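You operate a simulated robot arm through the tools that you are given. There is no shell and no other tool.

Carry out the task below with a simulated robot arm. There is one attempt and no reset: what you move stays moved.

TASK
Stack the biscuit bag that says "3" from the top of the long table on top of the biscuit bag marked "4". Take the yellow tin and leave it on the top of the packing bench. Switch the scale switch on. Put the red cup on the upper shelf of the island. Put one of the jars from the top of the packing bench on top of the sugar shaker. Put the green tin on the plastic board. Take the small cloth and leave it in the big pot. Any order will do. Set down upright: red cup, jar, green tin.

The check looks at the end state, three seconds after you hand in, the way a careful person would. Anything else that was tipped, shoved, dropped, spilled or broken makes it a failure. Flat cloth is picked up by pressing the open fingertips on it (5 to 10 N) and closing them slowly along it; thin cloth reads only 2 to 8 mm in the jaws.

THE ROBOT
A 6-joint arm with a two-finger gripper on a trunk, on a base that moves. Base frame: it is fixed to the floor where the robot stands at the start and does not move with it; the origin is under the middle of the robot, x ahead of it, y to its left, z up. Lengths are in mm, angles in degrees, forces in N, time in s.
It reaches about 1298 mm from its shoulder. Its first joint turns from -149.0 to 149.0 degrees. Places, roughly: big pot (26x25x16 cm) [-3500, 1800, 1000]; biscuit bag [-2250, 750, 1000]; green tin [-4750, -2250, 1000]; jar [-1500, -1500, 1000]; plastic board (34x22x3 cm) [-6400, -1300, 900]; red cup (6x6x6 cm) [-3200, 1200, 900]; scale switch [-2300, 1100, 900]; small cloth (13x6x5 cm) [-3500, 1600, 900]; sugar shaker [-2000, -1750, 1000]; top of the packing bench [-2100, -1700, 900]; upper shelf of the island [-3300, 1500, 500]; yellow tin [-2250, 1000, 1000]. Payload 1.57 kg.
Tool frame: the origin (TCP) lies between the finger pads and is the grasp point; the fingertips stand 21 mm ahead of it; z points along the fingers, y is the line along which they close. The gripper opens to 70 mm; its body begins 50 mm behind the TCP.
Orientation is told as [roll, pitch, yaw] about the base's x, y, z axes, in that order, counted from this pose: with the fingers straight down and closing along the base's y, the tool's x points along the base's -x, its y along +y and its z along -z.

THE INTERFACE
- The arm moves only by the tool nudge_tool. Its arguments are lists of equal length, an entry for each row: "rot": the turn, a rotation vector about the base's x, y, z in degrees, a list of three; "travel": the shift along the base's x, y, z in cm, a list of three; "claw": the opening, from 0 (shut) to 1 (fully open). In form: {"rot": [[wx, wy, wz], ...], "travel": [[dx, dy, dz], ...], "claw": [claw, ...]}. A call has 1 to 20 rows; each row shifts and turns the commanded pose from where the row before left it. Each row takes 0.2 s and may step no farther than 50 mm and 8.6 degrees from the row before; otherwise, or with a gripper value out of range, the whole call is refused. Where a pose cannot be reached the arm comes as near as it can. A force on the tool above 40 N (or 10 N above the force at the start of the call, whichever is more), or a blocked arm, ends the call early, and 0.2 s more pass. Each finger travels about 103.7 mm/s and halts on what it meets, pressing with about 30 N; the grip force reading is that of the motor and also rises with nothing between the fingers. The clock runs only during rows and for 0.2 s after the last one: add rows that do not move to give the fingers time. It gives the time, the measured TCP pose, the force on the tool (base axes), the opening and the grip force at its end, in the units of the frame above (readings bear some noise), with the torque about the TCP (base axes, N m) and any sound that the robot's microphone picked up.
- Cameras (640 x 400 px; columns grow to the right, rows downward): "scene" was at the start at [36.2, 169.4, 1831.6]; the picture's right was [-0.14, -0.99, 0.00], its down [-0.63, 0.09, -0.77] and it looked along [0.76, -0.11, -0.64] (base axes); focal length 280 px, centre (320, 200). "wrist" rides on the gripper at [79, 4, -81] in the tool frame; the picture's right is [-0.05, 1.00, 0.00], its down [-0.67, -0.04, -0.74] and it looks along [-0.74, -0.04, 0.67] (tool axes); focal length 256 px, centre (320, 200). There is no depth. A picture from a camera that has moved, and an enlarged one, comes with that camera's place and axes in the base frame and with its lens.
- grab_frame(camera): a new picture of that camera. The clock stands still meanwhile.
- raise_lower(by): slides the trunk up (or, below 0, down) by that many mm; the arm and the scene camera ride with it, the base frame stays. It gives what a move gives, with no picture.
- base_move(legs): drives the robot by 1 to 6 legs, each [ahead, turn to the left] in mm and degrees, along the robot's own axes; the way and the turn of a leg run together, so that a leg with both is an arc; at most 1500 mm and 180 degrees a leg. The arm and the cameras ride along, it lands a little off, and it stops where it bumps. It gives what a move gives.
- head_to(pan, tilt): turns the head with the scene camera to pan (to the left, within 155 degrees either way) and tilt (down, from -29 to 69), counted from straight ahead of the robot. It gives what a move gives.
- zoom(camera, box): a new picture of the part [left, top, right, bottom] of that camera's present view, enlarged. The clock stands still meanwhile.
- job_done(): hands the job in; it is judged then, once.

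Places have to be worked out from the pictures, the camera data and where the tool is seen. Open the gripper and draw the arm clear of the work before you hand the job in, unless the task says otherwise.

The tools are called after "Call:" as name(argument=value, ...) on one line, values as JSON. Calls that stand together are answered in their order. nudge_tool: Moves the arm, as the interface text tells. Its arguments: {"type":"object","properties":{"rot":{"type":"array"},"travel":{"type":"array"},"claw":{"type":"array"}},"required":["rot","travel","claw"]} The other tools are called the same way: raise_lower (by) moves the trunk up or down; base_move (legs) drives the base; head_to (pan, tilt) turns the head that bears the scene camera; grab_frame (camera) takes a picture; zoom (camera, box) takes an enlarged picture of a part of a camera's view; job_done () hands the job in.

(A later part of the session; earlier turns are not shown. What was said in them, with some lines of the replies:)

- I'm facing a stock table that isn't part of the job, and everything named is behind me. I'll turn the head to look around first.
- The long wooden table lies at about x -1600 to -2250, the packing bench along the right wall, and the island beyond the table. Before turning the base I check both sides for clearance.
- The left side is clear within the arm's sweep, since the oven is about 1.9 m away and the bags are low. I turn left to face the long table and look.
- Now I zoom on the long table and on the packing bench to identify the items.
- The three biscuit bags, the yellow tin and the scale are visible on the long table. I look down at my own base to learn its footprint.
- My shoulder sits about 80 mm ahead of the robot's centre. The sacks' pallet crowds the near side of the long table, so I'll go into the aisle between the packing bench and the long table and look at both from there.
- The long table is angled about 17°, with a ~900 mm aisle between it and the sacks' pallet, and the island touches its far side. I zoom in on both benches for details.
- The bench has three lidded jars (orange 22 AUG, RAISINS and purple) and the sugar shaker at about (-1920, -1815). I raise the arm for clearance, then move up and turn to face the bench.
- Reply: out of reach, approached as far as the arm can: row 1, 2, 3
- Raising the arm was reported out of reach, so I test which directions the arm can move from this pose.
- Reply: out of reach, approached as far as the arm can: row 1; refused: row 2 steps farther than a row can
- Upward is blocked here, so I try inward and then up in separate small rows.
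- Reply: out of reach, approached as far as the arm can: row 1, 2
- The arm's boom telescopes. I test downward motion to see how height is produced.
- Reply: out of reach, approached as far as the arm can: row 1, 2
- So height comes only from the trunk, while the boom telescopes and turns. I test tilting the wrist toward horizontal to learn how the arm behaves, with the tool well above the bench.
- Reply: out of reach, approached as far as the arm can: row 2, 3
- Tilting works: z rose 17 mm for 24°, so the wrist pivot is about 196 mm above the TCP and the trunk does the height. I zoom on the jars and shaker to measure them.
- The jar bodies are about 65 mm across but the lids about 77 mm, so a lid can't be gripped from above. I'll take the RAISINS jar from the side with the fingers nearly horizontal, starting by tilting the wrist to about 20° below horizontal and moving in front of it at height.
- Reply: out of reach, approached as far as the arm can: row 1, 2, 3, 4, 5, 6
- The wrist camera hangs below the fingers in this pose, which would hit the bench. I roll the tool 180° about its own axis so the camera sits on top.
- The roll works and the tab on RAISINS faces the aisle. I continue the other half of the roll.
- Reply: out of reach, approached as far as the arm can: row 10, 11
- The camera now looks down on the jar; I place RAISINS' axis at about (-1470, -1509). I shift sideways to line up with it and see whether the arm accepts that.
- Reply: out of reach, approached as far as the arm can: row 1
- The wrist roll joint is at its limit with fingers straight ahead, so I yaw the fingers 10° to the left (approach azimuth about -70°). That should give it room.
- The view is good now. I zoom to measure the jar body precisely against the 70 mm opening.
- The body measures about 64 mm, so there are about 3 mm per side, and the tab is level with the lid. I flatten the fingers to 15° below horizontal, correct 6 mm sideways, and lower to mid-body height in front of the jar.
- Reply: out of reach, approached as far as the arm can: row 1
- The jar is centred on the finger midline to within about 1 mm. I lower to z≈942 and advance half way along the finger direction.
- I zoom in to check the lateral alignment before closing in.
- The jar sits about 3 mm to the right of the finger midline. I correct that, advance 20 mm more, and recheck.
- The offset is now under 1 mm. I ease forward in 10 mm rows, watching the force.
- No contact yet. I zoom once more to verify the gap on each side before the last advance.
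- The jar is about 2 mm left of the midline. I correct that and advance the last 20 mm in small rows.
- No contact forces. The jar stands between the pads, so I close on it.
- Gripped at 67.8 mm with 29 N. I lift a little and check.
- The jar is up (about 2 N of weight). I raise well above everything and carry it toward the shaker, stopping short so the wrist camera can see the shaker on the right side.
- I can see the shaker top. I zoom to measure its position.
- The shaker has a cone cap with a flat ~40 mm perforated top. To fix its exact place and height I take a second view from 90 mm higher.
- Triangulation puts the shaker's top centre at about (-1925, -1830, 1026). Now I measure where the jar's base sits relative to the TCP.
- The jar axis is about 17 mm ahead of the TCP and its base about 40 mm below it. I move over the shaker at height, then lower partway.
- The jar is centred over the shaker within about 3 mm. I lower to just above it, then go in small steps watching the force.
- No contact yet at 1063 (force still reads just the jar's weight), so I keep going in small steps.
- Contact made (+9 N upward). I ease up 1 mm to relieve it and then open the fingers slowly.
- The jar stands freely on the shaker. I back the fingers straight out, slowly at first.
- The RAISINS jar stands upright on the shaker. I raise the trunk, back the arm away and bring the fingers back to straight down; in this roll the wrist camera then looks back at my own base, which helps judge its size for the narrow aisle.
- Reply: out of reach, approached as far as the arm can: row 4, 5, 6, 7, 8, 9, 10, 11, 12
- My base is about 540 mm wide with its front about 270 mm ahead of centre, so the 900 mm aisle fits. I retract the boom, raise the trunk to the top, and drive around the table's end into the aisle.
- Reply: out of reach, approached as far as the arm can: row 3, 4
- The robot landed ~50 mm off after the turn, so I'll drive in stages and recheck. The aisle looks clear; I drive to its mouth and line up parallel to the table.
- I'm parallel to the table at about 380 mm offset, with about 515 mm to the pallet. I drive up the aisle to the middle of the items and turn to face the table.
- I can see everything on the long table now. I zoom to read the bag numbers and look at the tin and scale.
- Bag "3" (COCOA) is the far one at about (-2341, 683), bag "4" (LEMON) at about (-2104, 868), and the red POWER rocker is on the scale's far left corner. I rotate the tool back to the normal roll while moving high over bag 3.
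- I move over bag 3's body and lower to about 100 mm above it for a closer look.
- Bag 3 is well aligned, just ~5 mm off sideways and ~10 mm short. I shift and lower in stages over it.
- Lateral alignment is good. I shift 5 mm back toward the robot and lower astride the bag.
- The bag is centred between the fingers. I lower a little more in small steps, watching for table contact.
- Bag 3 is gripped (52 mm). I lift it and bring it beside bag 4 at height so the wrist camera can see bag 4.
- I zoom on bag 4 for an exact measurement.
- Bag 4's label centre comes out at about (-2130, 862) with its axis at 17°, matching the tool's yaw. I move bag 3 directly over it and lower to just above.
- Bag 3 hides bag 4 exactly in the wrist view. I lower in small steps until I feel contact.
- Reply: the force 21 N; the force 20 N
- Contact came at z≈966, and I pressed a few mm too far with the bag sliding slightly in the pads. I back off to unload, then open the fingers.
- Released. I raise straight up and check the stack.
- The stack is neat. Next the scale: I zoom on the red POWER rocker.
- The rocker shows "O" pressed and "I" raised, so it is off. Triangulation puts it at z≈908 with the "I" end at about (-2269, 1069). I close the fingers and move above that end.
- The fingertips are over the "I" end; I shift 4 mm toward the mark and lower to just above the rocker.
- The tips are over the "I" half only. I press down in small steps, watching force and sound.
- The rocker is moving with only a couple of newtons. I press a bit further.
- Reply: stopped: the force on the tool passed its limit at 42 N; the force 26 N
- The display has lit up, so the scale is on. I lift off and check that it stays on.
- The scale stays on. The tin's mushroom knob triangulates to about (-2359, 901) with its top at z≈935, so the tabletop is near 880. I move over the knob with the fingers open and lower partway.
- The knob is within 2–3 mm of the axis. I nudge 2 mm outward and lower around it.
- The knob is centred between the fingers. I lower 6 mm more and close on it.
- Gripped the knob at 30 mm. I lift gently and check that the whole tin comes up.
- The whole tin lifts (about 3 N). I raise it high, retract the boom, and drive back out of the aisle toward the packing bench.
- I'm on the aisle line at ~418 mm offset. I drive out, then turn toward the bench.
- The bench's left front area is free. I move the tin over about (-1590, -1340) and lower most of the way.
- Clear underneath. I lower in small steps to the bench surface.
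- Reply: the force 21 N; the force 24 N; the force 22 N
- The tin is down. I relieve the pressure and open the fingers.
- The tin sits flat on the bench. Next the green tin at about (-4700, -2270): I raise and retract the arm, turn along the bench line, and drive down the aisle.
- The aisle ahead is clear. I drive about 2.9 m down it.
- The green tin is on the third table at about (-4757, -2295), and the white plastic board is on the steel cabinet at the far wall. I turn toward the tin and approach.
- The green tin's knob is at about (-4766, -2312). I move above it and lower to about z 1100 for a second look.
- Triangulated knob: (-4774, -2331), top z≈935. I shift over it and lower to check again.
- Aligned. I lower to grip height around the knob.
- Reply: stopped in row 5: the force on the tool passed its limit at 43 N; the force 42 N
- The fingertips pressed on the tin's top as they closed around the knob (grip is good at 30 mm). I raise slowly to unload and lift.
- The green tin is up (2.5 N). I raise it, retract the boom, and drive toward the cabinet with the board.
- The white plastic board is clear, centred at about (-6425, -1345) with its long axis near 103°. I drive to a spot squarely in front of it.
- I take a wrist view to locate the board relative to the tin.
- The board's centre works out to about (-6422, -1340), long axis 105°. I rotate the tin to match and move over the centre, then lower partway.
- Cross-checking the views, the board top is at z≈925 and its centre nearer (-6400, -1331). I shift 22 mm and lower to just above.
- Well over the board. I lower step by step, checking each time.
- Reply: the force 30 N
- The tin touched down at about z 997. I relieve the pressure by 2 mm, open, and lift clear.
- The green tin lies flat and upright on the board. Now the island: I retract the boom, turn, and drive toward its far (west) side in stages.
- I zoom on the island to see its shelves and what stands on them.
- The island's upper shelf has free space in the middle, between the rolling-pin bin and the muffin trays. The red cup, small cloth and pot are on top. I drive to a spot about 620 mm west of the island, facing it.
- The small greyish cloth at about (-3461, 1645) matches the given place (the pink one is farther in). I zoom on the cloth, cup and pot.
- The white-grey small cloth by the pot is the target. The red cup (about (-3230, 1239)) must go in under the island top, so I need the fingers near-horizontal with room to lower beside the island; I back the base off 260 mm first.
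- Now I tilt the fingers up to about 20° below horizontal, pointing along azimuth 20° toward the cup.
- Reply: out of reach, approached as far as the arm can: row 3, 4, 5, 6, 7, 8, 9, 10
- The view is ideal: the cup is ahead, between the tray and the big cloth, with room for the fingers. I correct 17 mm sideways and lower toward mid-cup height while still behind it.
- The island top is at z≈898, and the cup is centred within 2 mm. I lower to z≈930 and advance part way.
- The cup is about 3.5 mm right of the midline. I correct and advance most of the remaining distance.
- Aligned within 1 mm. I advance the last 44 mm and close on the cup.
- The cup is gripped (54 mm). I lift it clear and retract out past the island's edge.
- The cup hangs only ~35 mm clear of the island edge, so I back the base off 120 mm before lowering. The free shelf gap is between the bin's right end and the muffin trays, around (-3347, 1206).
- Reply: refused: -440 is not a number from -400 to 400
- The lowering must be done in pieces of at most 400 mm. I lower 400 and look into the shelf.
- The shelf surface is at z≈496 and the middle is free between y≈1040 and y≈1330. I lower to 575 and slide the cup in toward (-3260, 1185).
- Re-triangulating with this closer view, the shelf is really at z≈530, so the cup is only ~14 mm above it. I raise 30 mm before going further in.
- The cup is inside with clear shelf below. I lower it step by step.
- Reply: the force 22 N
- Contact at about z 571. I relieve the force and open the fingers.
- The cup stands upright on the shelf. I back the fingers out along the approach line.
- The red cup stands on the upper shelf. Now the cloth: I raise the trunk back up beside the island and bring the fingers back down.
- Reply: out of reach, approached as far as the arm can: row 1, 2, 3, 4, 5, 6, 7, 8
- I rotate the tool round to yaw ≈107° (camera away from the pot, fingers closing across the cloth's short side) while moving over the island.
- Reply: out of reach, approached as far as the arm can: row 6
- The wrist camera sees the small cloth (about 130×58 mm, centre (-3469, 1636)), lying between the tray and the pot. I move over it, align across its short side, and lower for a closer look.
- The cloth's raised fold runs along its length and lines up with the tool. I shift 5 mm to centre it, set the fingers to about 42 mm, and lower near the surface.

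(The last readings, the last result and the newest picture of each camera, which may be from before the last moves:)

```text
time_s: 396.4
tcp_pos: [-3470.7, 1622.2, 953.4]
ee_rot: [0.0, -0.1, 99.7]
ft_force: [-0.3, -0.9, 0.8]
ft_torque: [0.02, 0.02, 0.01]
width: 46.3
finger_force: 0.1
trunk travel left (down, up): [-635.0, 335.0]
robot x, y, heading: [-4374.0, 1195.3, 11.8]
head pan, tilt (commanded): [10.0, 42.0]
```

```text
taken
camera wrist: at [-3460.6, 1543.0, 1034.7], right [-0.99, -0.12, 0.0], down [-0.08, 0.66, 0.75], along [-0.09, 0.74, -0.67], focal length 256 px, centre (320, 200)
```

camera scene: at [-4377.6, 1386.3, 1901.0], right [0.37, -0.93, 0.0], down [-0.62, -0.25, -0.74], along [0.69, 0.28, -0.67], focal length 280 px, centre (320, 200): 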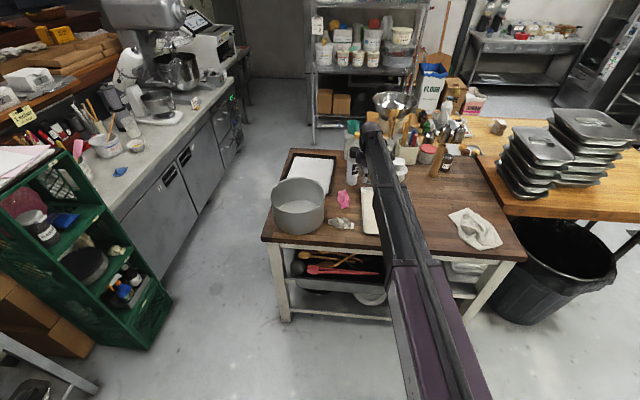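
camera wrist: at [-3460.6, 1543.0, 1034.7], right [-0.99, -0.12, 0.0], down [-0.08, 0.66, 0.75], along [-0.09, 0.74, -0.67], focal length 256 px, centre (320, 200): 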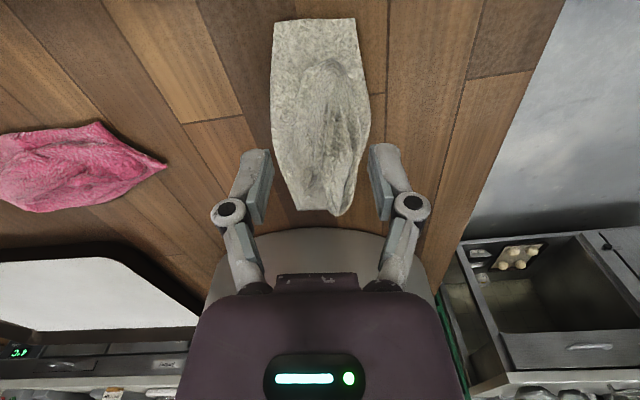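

Centred. I lower toward the surface in small steps watching the force.

Call:
raise_lower(by=-20)

Call:
raise_lower(by=-5)

Call:
grab_frame(camera="wrist")

```text
time_s: 397.1
tcp_pos: [-3470.4, 1621.8, 932.6]
ee_rot: [0.0, 0.0, 99.7]
ft_force: [0.8, 0.0, 0.6]
ft_torque: [-0.03, -0.05, 0.02]
width: 46.3
finger_force: 0.1
trunk travel left (down, up): [-615.0, 355.0]
robot x, y, heading: [-4374.8, 1197.9, 11.9]
head pan, tilt (commanded): [10.0, 42.0]
```

```text
time_s: 397.7
tcp_pos: [-3471.9, 1622.5, 927.9]
ee_rot: [0.0, 0.0, 99.7]
ft_force: [0.6, 0.0, 0.4]
ft_torque: [-0.04, 0.01, 0.01]
width: 46.8
finger_force: 0.2
trunk travel left (down, up): [-610.0, 360.0]
robot x, y, heading: [-4377.3, 1193.3, 11.9]
head pan, tilt (commanded): [10.0, 42.0]
```

```text
taken
camera wrist: at [-3460.5, 1543.1, 1009.6], right [-0.99, -0.12, 0.0], down [-0.08, 0.66, 0.75], along [-0.09, 0.74, -0.67], focal length 256 px, centre (320, 200)
```

wrist: 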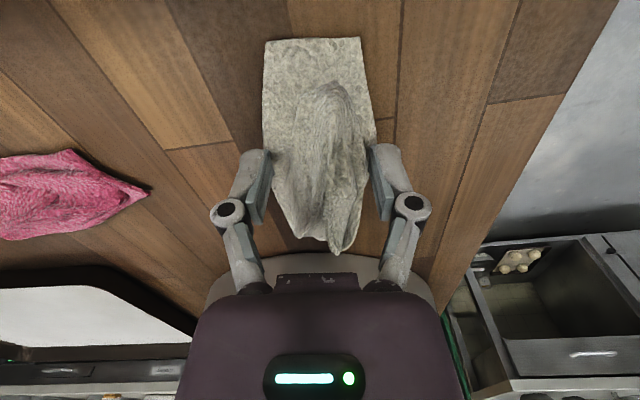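

Call:
raise_lower(by=-3)

Call:
raise_lower(by=-2)

```text
time_s: 398.2
tcp_pos: [-3471.5, 1621.0, 924.6]
ee_rot: [0.0, 0.0, 99.7]
ft_force: [-1.4, 0.7, 1.5]
ft_torque: [-0.04, 0.04, 0.03]
width: 47.4
finger_force: 1.0
trunk travel left (down, up): [-607.0, 363.0]
robot x, y, heading: [-4375.6, 1196.4, 12.0]
head pan, tilt (commanded): [10.0, 42.0]
```

```text
time_s: 398.7
tcp_pos: [-3471.4, 1622.2, 925.4]
ee_rot: [0.0, -0.2, 99.7]
ft_force: [-3.1, 0.5, 2.6]
ft_torque: [-0.03, 0.09, 0.02]
width: 48.2
finger_force: 1.8
trunk travel left (down, up): [-605.0, 365.0]
robot x, y, heading: [-4380.8, 1197.0, 11.6]
head pan, tilt (commanded): [10.0, 42.0]
```

Call:
raise_lower(by=-1.5)

Call:
grab_frame(camera="wrist")

```text
time_s: 399.2
tcp_pos: [-3471.0, 1620.9, 922.0]
ee_rot: [0.0, -0.2, 99.7]
ft_force: [-1.5, -0.6, 2.7]
ft_torque: [0.0, 0.12, -0.01]
width: 48.5
finger_force: 1.7
trunk travel left (down, up): [-603.0, 367.0]
robot x, y, heading: [-4376.1, 1196.8, 11.7]
head pan, tilt (commanded): [10.0, 42.0]
```

```text
taken
camera wrist: at [-3460.9, 1543.0, 1003.5], right [-0.99, -0.12, 0.0], down [-0.08, 0.66, 0.75], along [-0.09, 0.74, -0.67], focal length 256 px, centre (320, 200)
```

wrist: 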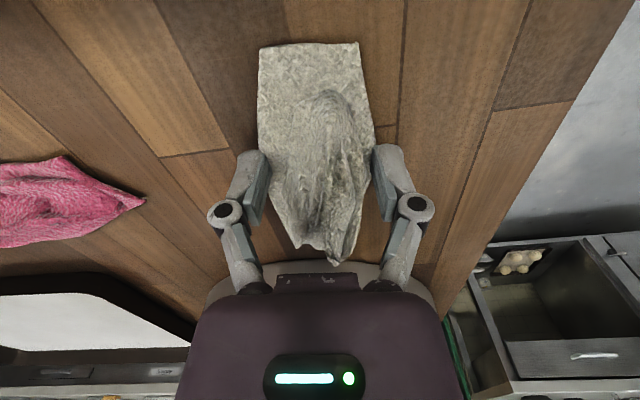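

Call:
raise_lower(by=-1.5)

```text
time_s: 399.7
tcp_pos: [-3470.8, 1620.9, 920.6]
ee_rot: [0.0, -0.1, 99.8]
ft_force: [-1.8, -0.7, 3.4]
ft_torque: [0.03, 0.1, 0.07]
width: 48.9
finger_force: 8.6
trunk travel left (down, up): [-602.0, 368.0]
robot x, y, heading: [-4376.4, 1192.7, 11.8]
head pan, tilt (commanded): [10.0, 42.0]
```

The tips are at the table beside and on the cloth. I close slowly along it.

Call:
nudge_tool(rot=[[0, 0, 0], [0, 0, 0], [0, 0, 0], [0, 0, 0], [0, 0, 0], [0, 0, 0], [0, 0, 0], [0, 0, 0], [0, 0, 0], [0, 0, 0]], travel=[[0, 0, 0], [0, 0, 0], [0, 0, 0], [0, 0, 0], [0, 0, 0], [0, 0, 0], [0, 0, 0], [0, 0, 0], [0, 0, 0], [0, 0, 0]], claw=[0.62, 0.58, 0.54, 0.5, 0.46, 0.42, 0.38, 0.34, 0.3, 0.26])

Call:
grab_frame(camera="wrist")

```text
time_s: 401.9
tcp_pos: [-3471.6, 1621.9, 920.3]
ee_rot: [0.0, -0.1, 99.7]
ft_force: [0.9, 1.2, 8.3]
ft_torque: [0.05, 0.17, -0.06]
width: 47.8
finger_force: 30.1
trunk travel left (down, up): [-602.0, 368.0]
robot x, y, heading: [-4378.2, 1197.2, 11.8]
head pan, tilt (commanded): [10.0, 42.0]
```

```text
taken
camera wrist: at [-3461.0, 1542.9, 1002.3], right [-0.99, -0.12, 0.0], down [-0.08, 0.66, 0.75], along [-0.09, 0.74, -0.67], focal length 256 px, centre (320, 200)
```

wrist: 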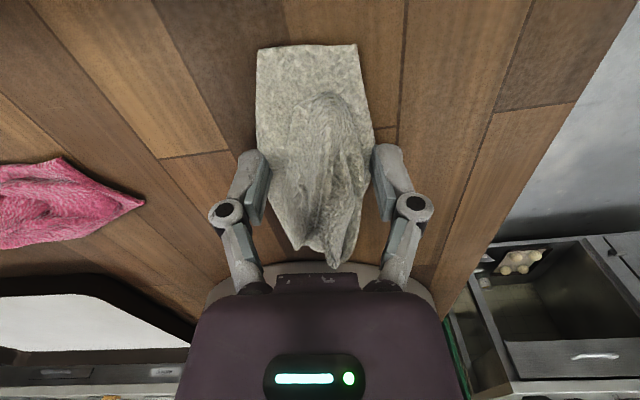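

The fingers have the bunched cloth at 48 mm with 30 N. I try a gentle lift.

Call:
raise_lower(by=25)

Call:
grab_frame(camera="wrist")

```text
time_s: 402.6
tcp_pos: [-3470.7, 1622.9, 944.9]
ee_rot: [0.0, -0.1, 99.7]
ft_force: [0.1, -0.2, -0.8]
ft_torque: [-0.01, -0.02, 0.05]
width: 47.6
finger_force: 29.9
trunk travel left (down, up): [-627.0, 343.0]
robot x, y, heading: [-4378.3, 1195.4, 11.8]
head pan, tilt (commanded): [10.0, 42.0]
```

```text
taken
camera wrist: at [-3460.4, 1543.1, 1026.5], right [-0.99, -0.12, 0.0], down [-0.08, 0.66, 0.75], along [-0.09, 0.74, -0.67], focal length 256 px, centre (320, 200)
```

wrist: 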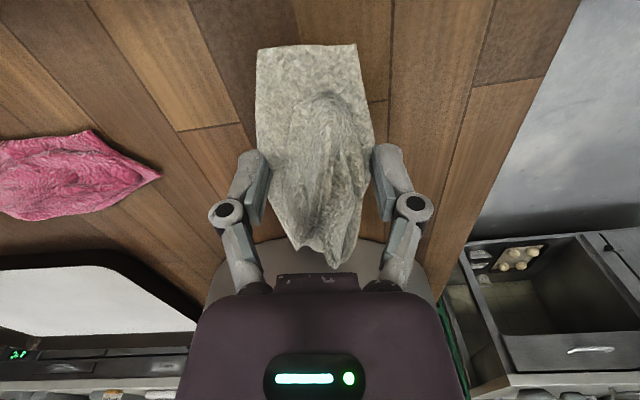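

The cloth came up with the gripper. I raise it above the pot's rim and look at the pot.

Call:
raise_lower(by=245)

Call:
grab_frame(camera="wrist")

Call:
zoom(camera="scene", box=[230, 120, 430, 260])

```text
time_s: 405.2
tcp_pos: [-3471.2, 1621.3, 1189.6]
ee_rot: [-0.1, -0.1, 99.7]
ft_force: [0.1, 0.1, -0.5]
ft_torque: [-0.02, -0.02, -0.04]
width: 47.5
finger_force: 30.2
trunk travel left (down, up): [-872.0, 98.0]
robot x, y, heading: [-4377.8, 1201.1, 11.8]
head pan, tilt (commanded): [10.0, 42.0]
```

```text
taken
camera wrist: at [-3460.3, 1543.2, 1271.4], right [-0.99, -0.12, 0.0], down [-0.08, 0.66, 0.75], along [-0.09, 0.74, -0.67], focal length 256 px, centre (320, 200)
```

wrist: 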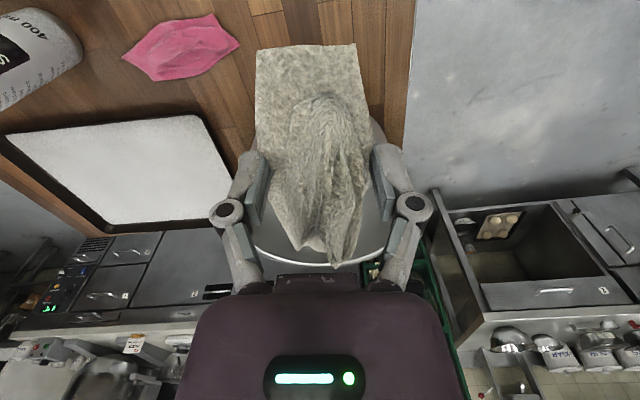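

```text
2.86 times, centred on (330, 190) of scene
camera zoom: at [-4377.5, 1386.4, 1862.9], right [0.37, -0.93, 0.0], down [-0.62, -0.25, -0.74], along [0.69, 0.28, -0.67], focal length 801 px, centre (291, 229)
```

zoom: 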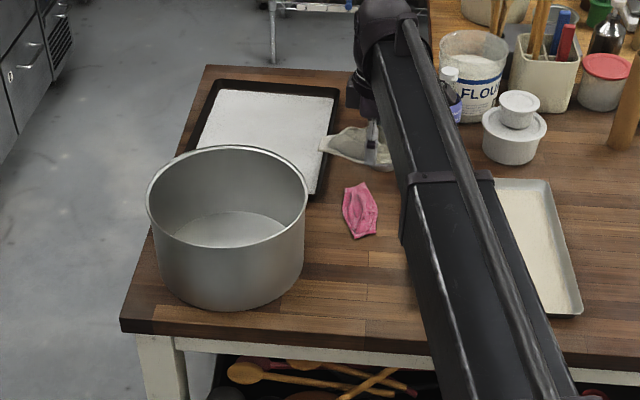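

The pot's centre is at about (-3507, 1833). I carry the cloth over it and lower it inside.

Call:
nudge_tool(rot=[[0, 0, 0], [0, 0, 0], [0, 0, 0], [0, 0, 0], [0, 0, 0], [0, 0, 0]], travel=[[-0.72, 4.24, 0], [-0.72, 4.24, 0], [-0.72, 4.24, 0], [-0.72, 4.24, 0], [-0.72, 4.24, 0], [0, 0, 0]], claw=[0.26, 0.26, 0.26, 0.26, 0.26, 0.26])

Call:
raise_lower(by=-100)

Call:
grab_frame(camera="wrist")

Call:
zoom(camera="scene", box=[230, 120, 430, 260])

```text
time_s: 406.6
tcp_pos: [-3506.8, 1832.5, 1190.0]
ee_rot: [-0.1, -0.2, 99.8]
ft_force: [0.2, 0.8, -0.3]
ft_torque: [0.02, 0.02, 0.0]
width: 47.5
finger_force: 30.2
trunk travel left (down, up): [-872.0, 98.0]
robot x, y, heading: [-4374.9, 1198.6, 11.5]
head pan, tilt (commanded): [10.0, 42.0]
```

```text
time_s: 407.9
tcp_pos: [-3507.1, 1832.7, 1089.9]
ee_rot: [-0.1, -0.1, 99.8]
ft_force: [-0.3, 0.4, -1.4]
ft_torque: [-0.03, 0.0, -0.02]
width: 47.5
finger_force: 29.9
trunk travel left (down, up): [-772.0, 198.0]
robot x, y, heading: [-4373.4, 1197.5, 11.6]
head pan, tilt (commanded): [10.0, 42.0]
```

```text
taken
camera wrist: at [-3496.2, 1753.6, 1171.6], right [-0.99, -0.12, 0.0], down [-0.08, 0.66, 0.75], along [-0.09, 0.74, -0.67], focal length 256 px, centre (320, 200)
```

wrist: 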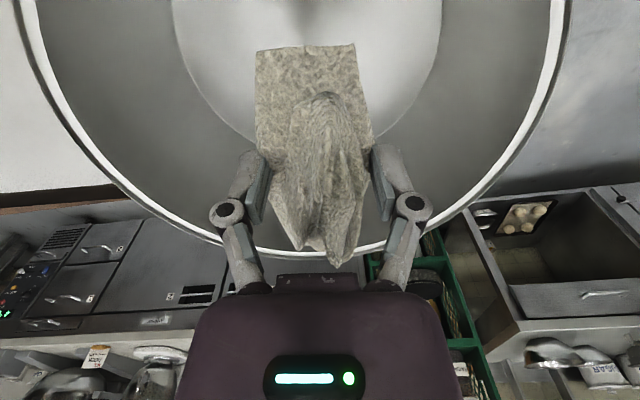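

```text
2.86 times, centred on (330, 190) of scene
camera zoom: at [-4377.7, 1386.3, 1763.0], right [0.37, -0.93, 0.0], down [-0.62, -0.25, -0.74], along [0.69, 0.28, -0.67], focal length 801 px, centre (291, 229)
```

zoom: 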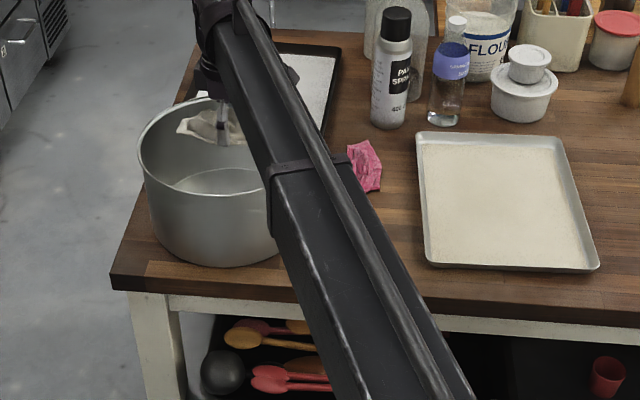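

Well inside the rim. I shift 8 mm to centre and lower the cloth into the pot.

Call:
nudge_tool(rot=[[0, 0, 0], [0, 0, 0]], travel=[[0.8, 0, 0], [0, 0, 0]], claw=[0.26, 0.26])

Call:
raise_lower(by=-60)

Call:
raise_lower(by=-45)

Call:
grab_frame(camera="wrist")

```text
time_s: 408.5
tcp_pos: [-3498.5, 1832.8, 1089.8]
ee_rot: [0.0, -0.2, 99.7]
ft_force: [0.2, 0.2, -0.8]
ft_torque: [0.01, -0.01, 0.01]
width: 47.1
finger_force: 29.6
trunk travel left (down, up): [-772.0, 198.0]
robot x, y, heading: [-4375.2, 1194.9, 12.0]
head pan, tilt (commanded): [10.0, 42.0]
```

```text
time_s: 409.5
tcp_pos: [-3498.1, 1833.4, 1030.4]
ee_rot: [0.0, -0.1, 99.8]
ft_force: [-0.2, 0.4, -0.9]
ft_torque: [-0.03, 0.02, -0.04]
width: 46.9
finger_force: 30.3
trunk travel left (down, up): [-712.0, 258.0]
robot x, y, heading: [-4374.0, 1194.5, 11.9]
head pan, tilt (commanded): [10.0, 42.0]
```

```text
time_s: 410.4
tcp_pos: [-3497.7, 1832.6, 985.2]
ee_rot: [0.0, -0.1, 99.8]
ft_force: [-0.9, 0.1, -0.3]
ft_torque: [0.0, 0.0, 0.0]
width: 47.3
finger_force: 29.0
trunk travel left (down, up): [-667.0, 303.0]
robot x, y, heading: [-4375.5, 1196.2, 11.8]
head pan, tilt (commanded): [10.0, 42.0]
```

```text
taken
camera wrist: at [-3488.2, 1753.8, 1066.6], right [-0.99, -0.12, 0.0], down [-0.08, 0.66, 0.75], along [-0.09, 0.74, -0.67], focal length 256 px, centre (320, 200)
```

wrist: 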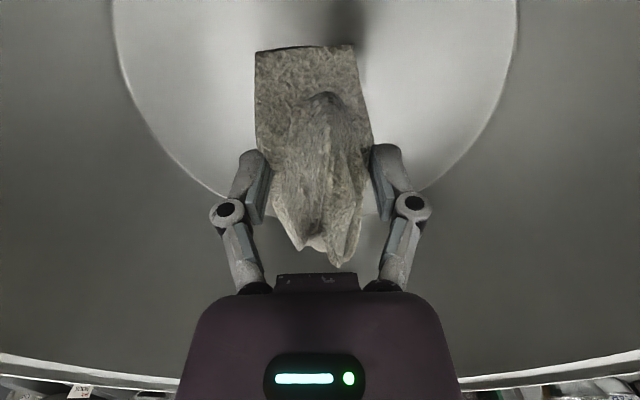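

The cloth is inside the pot, about 50 mm above the bottom. I open the fingers to let it drop.

Call:
nudge_tool(rot=[[0, 0, 0], [0, 0, 0], [0, 0, 0], [0, 0, 0], [0, 0, 0], [0, 0, 0]], travel=[[0, 0, 0], [0, 0, 0], [0, 0, 0], [0, 0, 0], [0, 0, 0], [0, 0, 0]], claw=[0.75, 0.9, 1, 1, 1, 1])

Call:
grab_frame(camera="wrist")

```text
time_s: 411.8
tcp_pos: [-3497.7, 1832.8, 984.9]
ee_rot: [0.0, -0.2, 99.7]
ft_force: [-0.2, -1.1, 0.9]
ft_torque: [-0.02, 0.02, -0.03]
width: 69.9
finger_force: 0.1
trunk travel left (down, up): [-667.0, 303.0]
robot x, y, heading: [-4373.5, 1194.0, 11.7]
head pan, tilt (commanded): [10.0, 42.0]
```

```text
taken
camera wrist: at [-3488.2, 1753.9, 1066.5], right [-0.99, -0.12, 0.0], down [-0.08, 0.66, 0.75], along [-0.09, 0.74, -0.67], focal length 256 px, centre (320, 200)
```

wrist: 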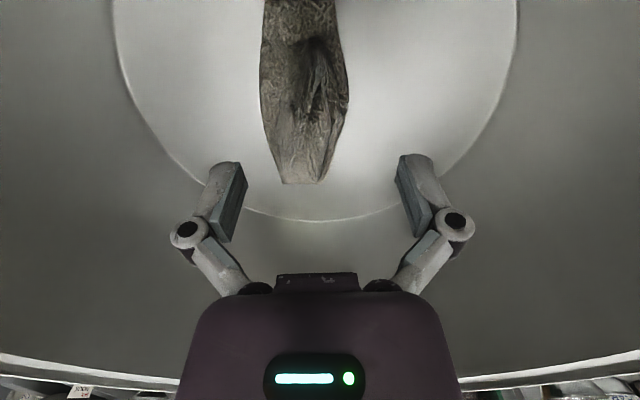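

The cloth is lying on the pot's bottom. I raise straight out, retract the arm clear of the island, and check everything here.

Call:
raise_lower(by=250)

Call:
nudge_tool(rot=[[0, 0, 0], [0, 0, 0], [0, 0, 0], [0, 0, 0], [0, 0, 0], [0, 0, 0], [0, 0, 0], [0, 0, 0], [0, 0, 0]], travel=[[-3, -3.5, 0], [-3, -3.5, 0], [-3, -3.5, 0], [-3, -3.5, 0], [-3, -3.5, 0], [-3, -3.5, 0], [-3, -3.5, 0], [-3, -3.5, 0], [0, 0, 0]], claw=[1, 1, 1, 1, 1, 1, 1, 1, 1])

Call:
grab_frame(camera="scene")

Call:
zoom(camera="scene", box=[240, 150, 440, 320])

```text
time_s: 414.4
tcp_pos: [-3498.8, 1831.9, 1235.0]
ee_rot: [0.0, -0.2, 99.7]
ft_force: [0.0, -0.5, 0.1]
ft_torque: [-0.01, 0.0, -0.01]
width: 69.9
finger_force: 0.1
trunk travel left (down, up): [-917.0, 53.0]
robot x, y, heading: [-4376.6, 1192.6, 11.8]
head pan, tilt (commanded): [10.0, 42.0]
```

```text
time_s: 416.4
tcp_pos: [-3740.3, 1550.4, 1234.7]
ee_rot: [-0.1, -0.2, 99.7]
ft_force: [0.3, 0.5, 0.5]
ft_torque: [0.0, 0.01, 0.0]
width: 70.0
finger_force: 0.0
trunk travel left (down, up): [-917.0, 53.0]
robot x, y, heading: [-4379.7, 1198.1, 11.8]
head pan, tilt (commanded): [10.0, 42.0]
```

```text
taken
camera scene: at [-4376.8, 1387.0, 1907.9], right [0.37, -0.93, 0.0], down [-0.62, -0.25, -0.74], along [0.69, 0.28, -0.67], focal length 280 px, centre (320, 200)
```

scene: 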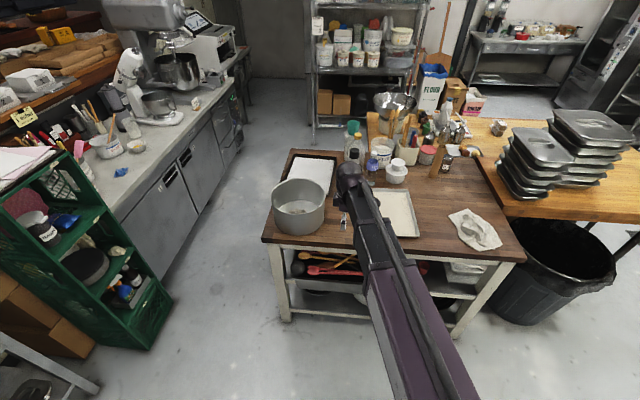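

```text
2.35 times, centred on (340, 235) of scene
camera zoom: at [-4376.8, 1387.0, 1907.9], right [0.37, -0.93, 0.0], down [-0.62, -0.25, -0.74], along [0.69, 0.28, -0.67], focal length 660 px, centre (273, 118)
```

zoom: 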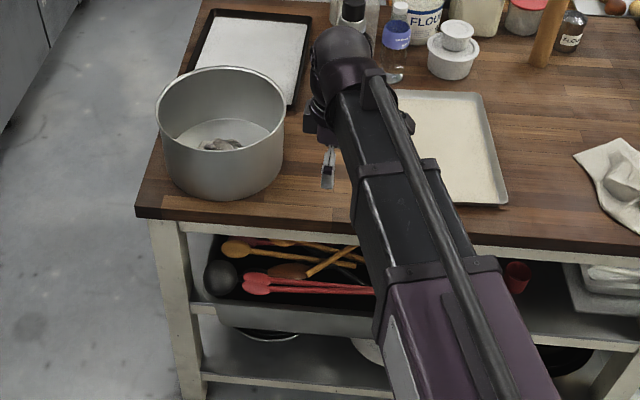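

Cloth in the pot and cup on the shelf. Before handing in I check the earlier placements from here with the head.

Call:
zoom(camera="scene", box=[420, 90, 560, 180])

Call:
head_to(pan=-60, tilt=20)

Call:
grab_frame(camera="scene")

Call:
zoom(camera="scene", box=[180, 120, 340, 220])

Call:
head_to(pan=-140, tilt=20)

Call:
grab_frame(camera="scene")

```text
4.44 times, centred on (490, 135) of scene
camera zoom: at [-4376.8, 1387.0, 1907.9], right [0.37, -0.93, 0.0], down [-0.62, -0.25, -0.74], along [0.69, 0.28, -0.67], focal length 1246 px, centre (-436, 489)
```

zoom: 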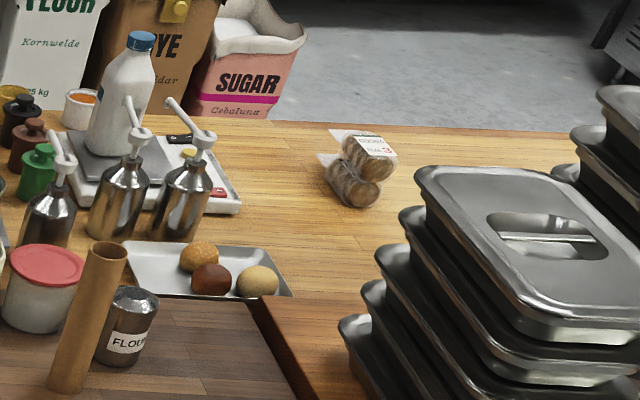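

```text
time_s: 417.8
tcp_pos: [-3739.9, 1550.5, 1236.0]
ee_rot: [-0.1, -0.1, 99.8]
ft_force: [-0.3, -0.4, -0.1]
ft_torque: [0.02, 0.01, -0.02]
width: 70.2
finger_force: 0.0
trunk travel left (down, up): [-917.0, 53.0]
robot x, y, heading: [-4374.3, 1194.7, 11.7]
head pan, tilt (commanded): [-60.0, 20.0]
```

```text
taken
camera scene: at [-4393.3, 1285.8, 1942.3], right [-0.74, -0.67, 0.0], down [-0.23, 0.25, -0.94], along [0.63, -0.7, -0.34], focal length 280 px, centre (320, 200)
```

scene: 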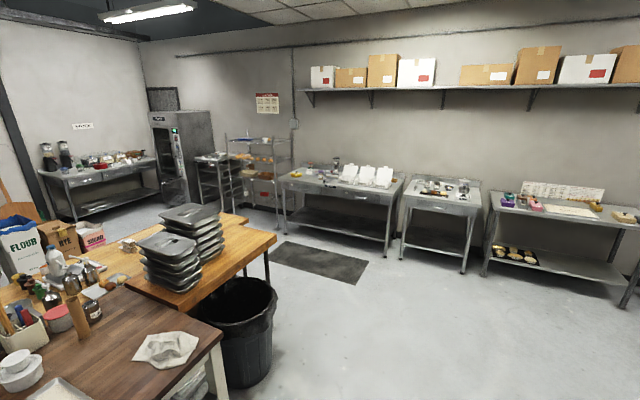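

```text
4.00 times, centred on (260, 170) of scene
camera zoom: at [-4393.3, 1285.8, 1942.3], right [-0.74, -0.67, 0.0], down [-0.23, 0.25, -0.94], along [0.63, -0.7, -0.34], focal length 1122 px, centre (560, 320)
```

zoom: 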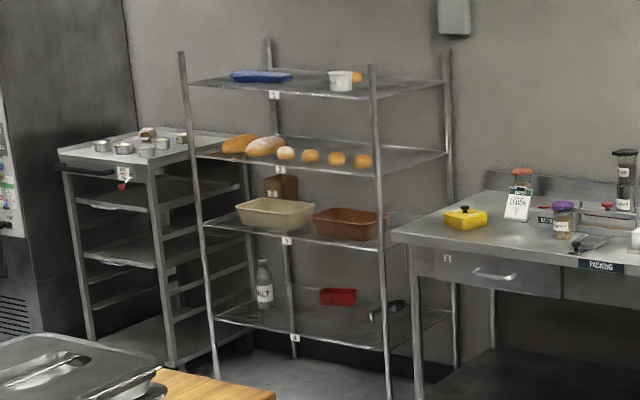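

```text
time_s: 419.3
tcp_pos: [-3740.5, 1550.2, 1235.3]
ee_rot: [0.0, -0.1, 99.7]
ft_force: [-0.2, 0.1, 0.2]
ft_torque: [-0.01, -0.06, -0.02]
width: 70.2
finger_force: 0.1
trunk travel left (down, up): [-917.0, 53.0]
robot x, y, heading: [-4373.6, 1195.6, 11.9]
head pan, tilt (commanded): [-140.0, 20.0]
```

```text
taken
camera scene: at [-4513.0, 1281.9, 1942.3], right [-0.79, 0.62, 0.0], down [0.21, 0.27, -0.94], along [-0.58, -0.74, -0.34], focal length 280 px, centre (320, 200)
```

scene: 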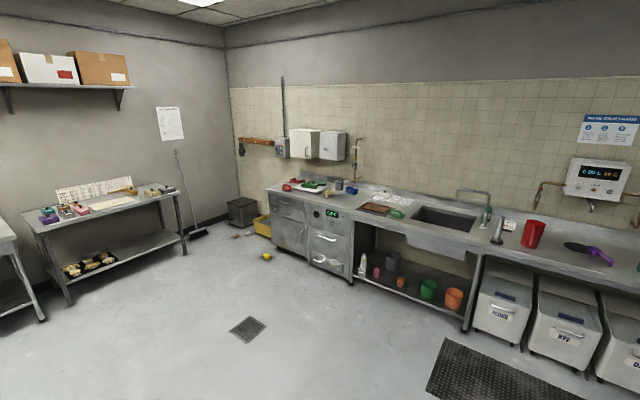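

All placements look intact. One last close look at the board and jar, then I hand in.

Call:
zoom(camera="scene", box=[265, 165, 385, 235])

Call:
head_to(pan=-55, tilt=20)

Call:
zoom(camera="scene", box=[270, 130, 410, 230])

```text
5.33 times, centred on (325, 200) of scene
camera zoom: at [-4513.0, 1281.9, 1942.3], right [-0.79, 0.62, 0.0], down [0.21, 0.27, -0.94], along [-0.58, -0.74, -0.34], focal length 1496 px, centre (293, 200)
```

zoom: 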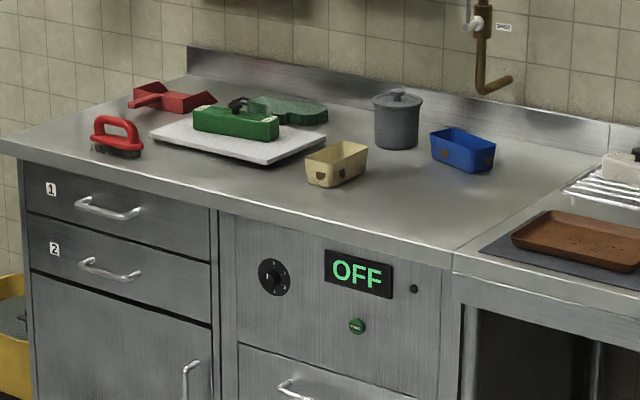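

```text
time_s: 420.9
tcp_pos: [-3740.3, 1550.9, 1235.7]
ee_rot: [0.0, 0.0, 99.6]
ft_force: [0.8, 0.4, -0.4]
ft_torque: [-0.02, 0.01, 0.0]
width: 69.9
finger_force: 0.0
trunk travel left (down, up): [-917.0, 53.0]
robot x, y, heading: [-4376.9, 1196.8, 11.5]
head pan, tilt (commanded): [-55.0, 20.0]
```

```text
4.00 times, centred on (340, 180) of scene
camera zoom: at [-4387.6, 1291.4, 1942.3], right [-0.68, -0.73, 0.0], down [-0.25, 0.23, -0.94], along [0.69, -0.64, -0.34], focal length 1122 px, centre (240, 280)
```

zoom: 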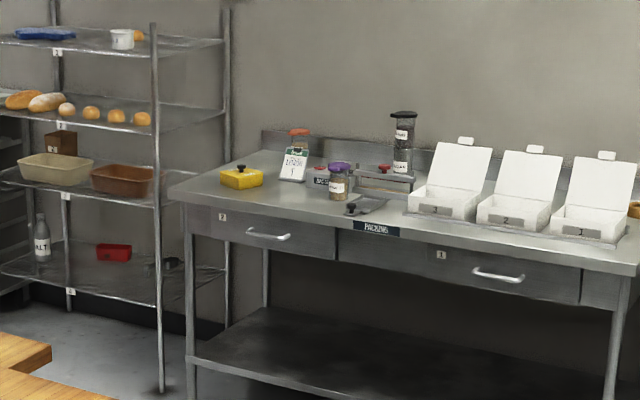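

Everything is in place: bag 3 on bag 4, yellow tin on the bench, scale on, red cup on the island's upper shelf, RAISINS jar on the sugar shaker, green tin on the board, and the small cloth in the pot. The gripper is open and clear, so I hand in the job.

Call:
job_done()

```text
The job is handed in.
```

I finished all seven parts of the task and handed the job in. I don't have the check's result yet. I looked over the placements by camera just before handing in, and nothing looked knocked or out of place.

- **Biscuit bags:** bag "3" (COCOA) is on top of bag "4" (LEMON) on the long table.
- **Yellow tin:** it sits flat on the left front of the packing bench.
- **Scale:** the red POWER switch is on, and the display lit up when I pressed it. I couldn't see the display clearly in the last pictures.
- **Red cup:** it stands upright on the island's upper shelf, between the bin of utensils and the muffin trays.
- **Jar:** the RAISINS jar stands upright on the sugar shaker.
- **Green tin:** it sits upright on the white plastic board.
- **Small cloth:** the small grey-white cloth lies in the bottom of the big pot. A pink cloth of similar size lay nearby, but the grey-white one matched the listed position.

While I was gripping the green tin and setting several items down, the tool pressed harder than I wanted, up to about 43 N once. Each time I backed off straight away, and I saw no damage.
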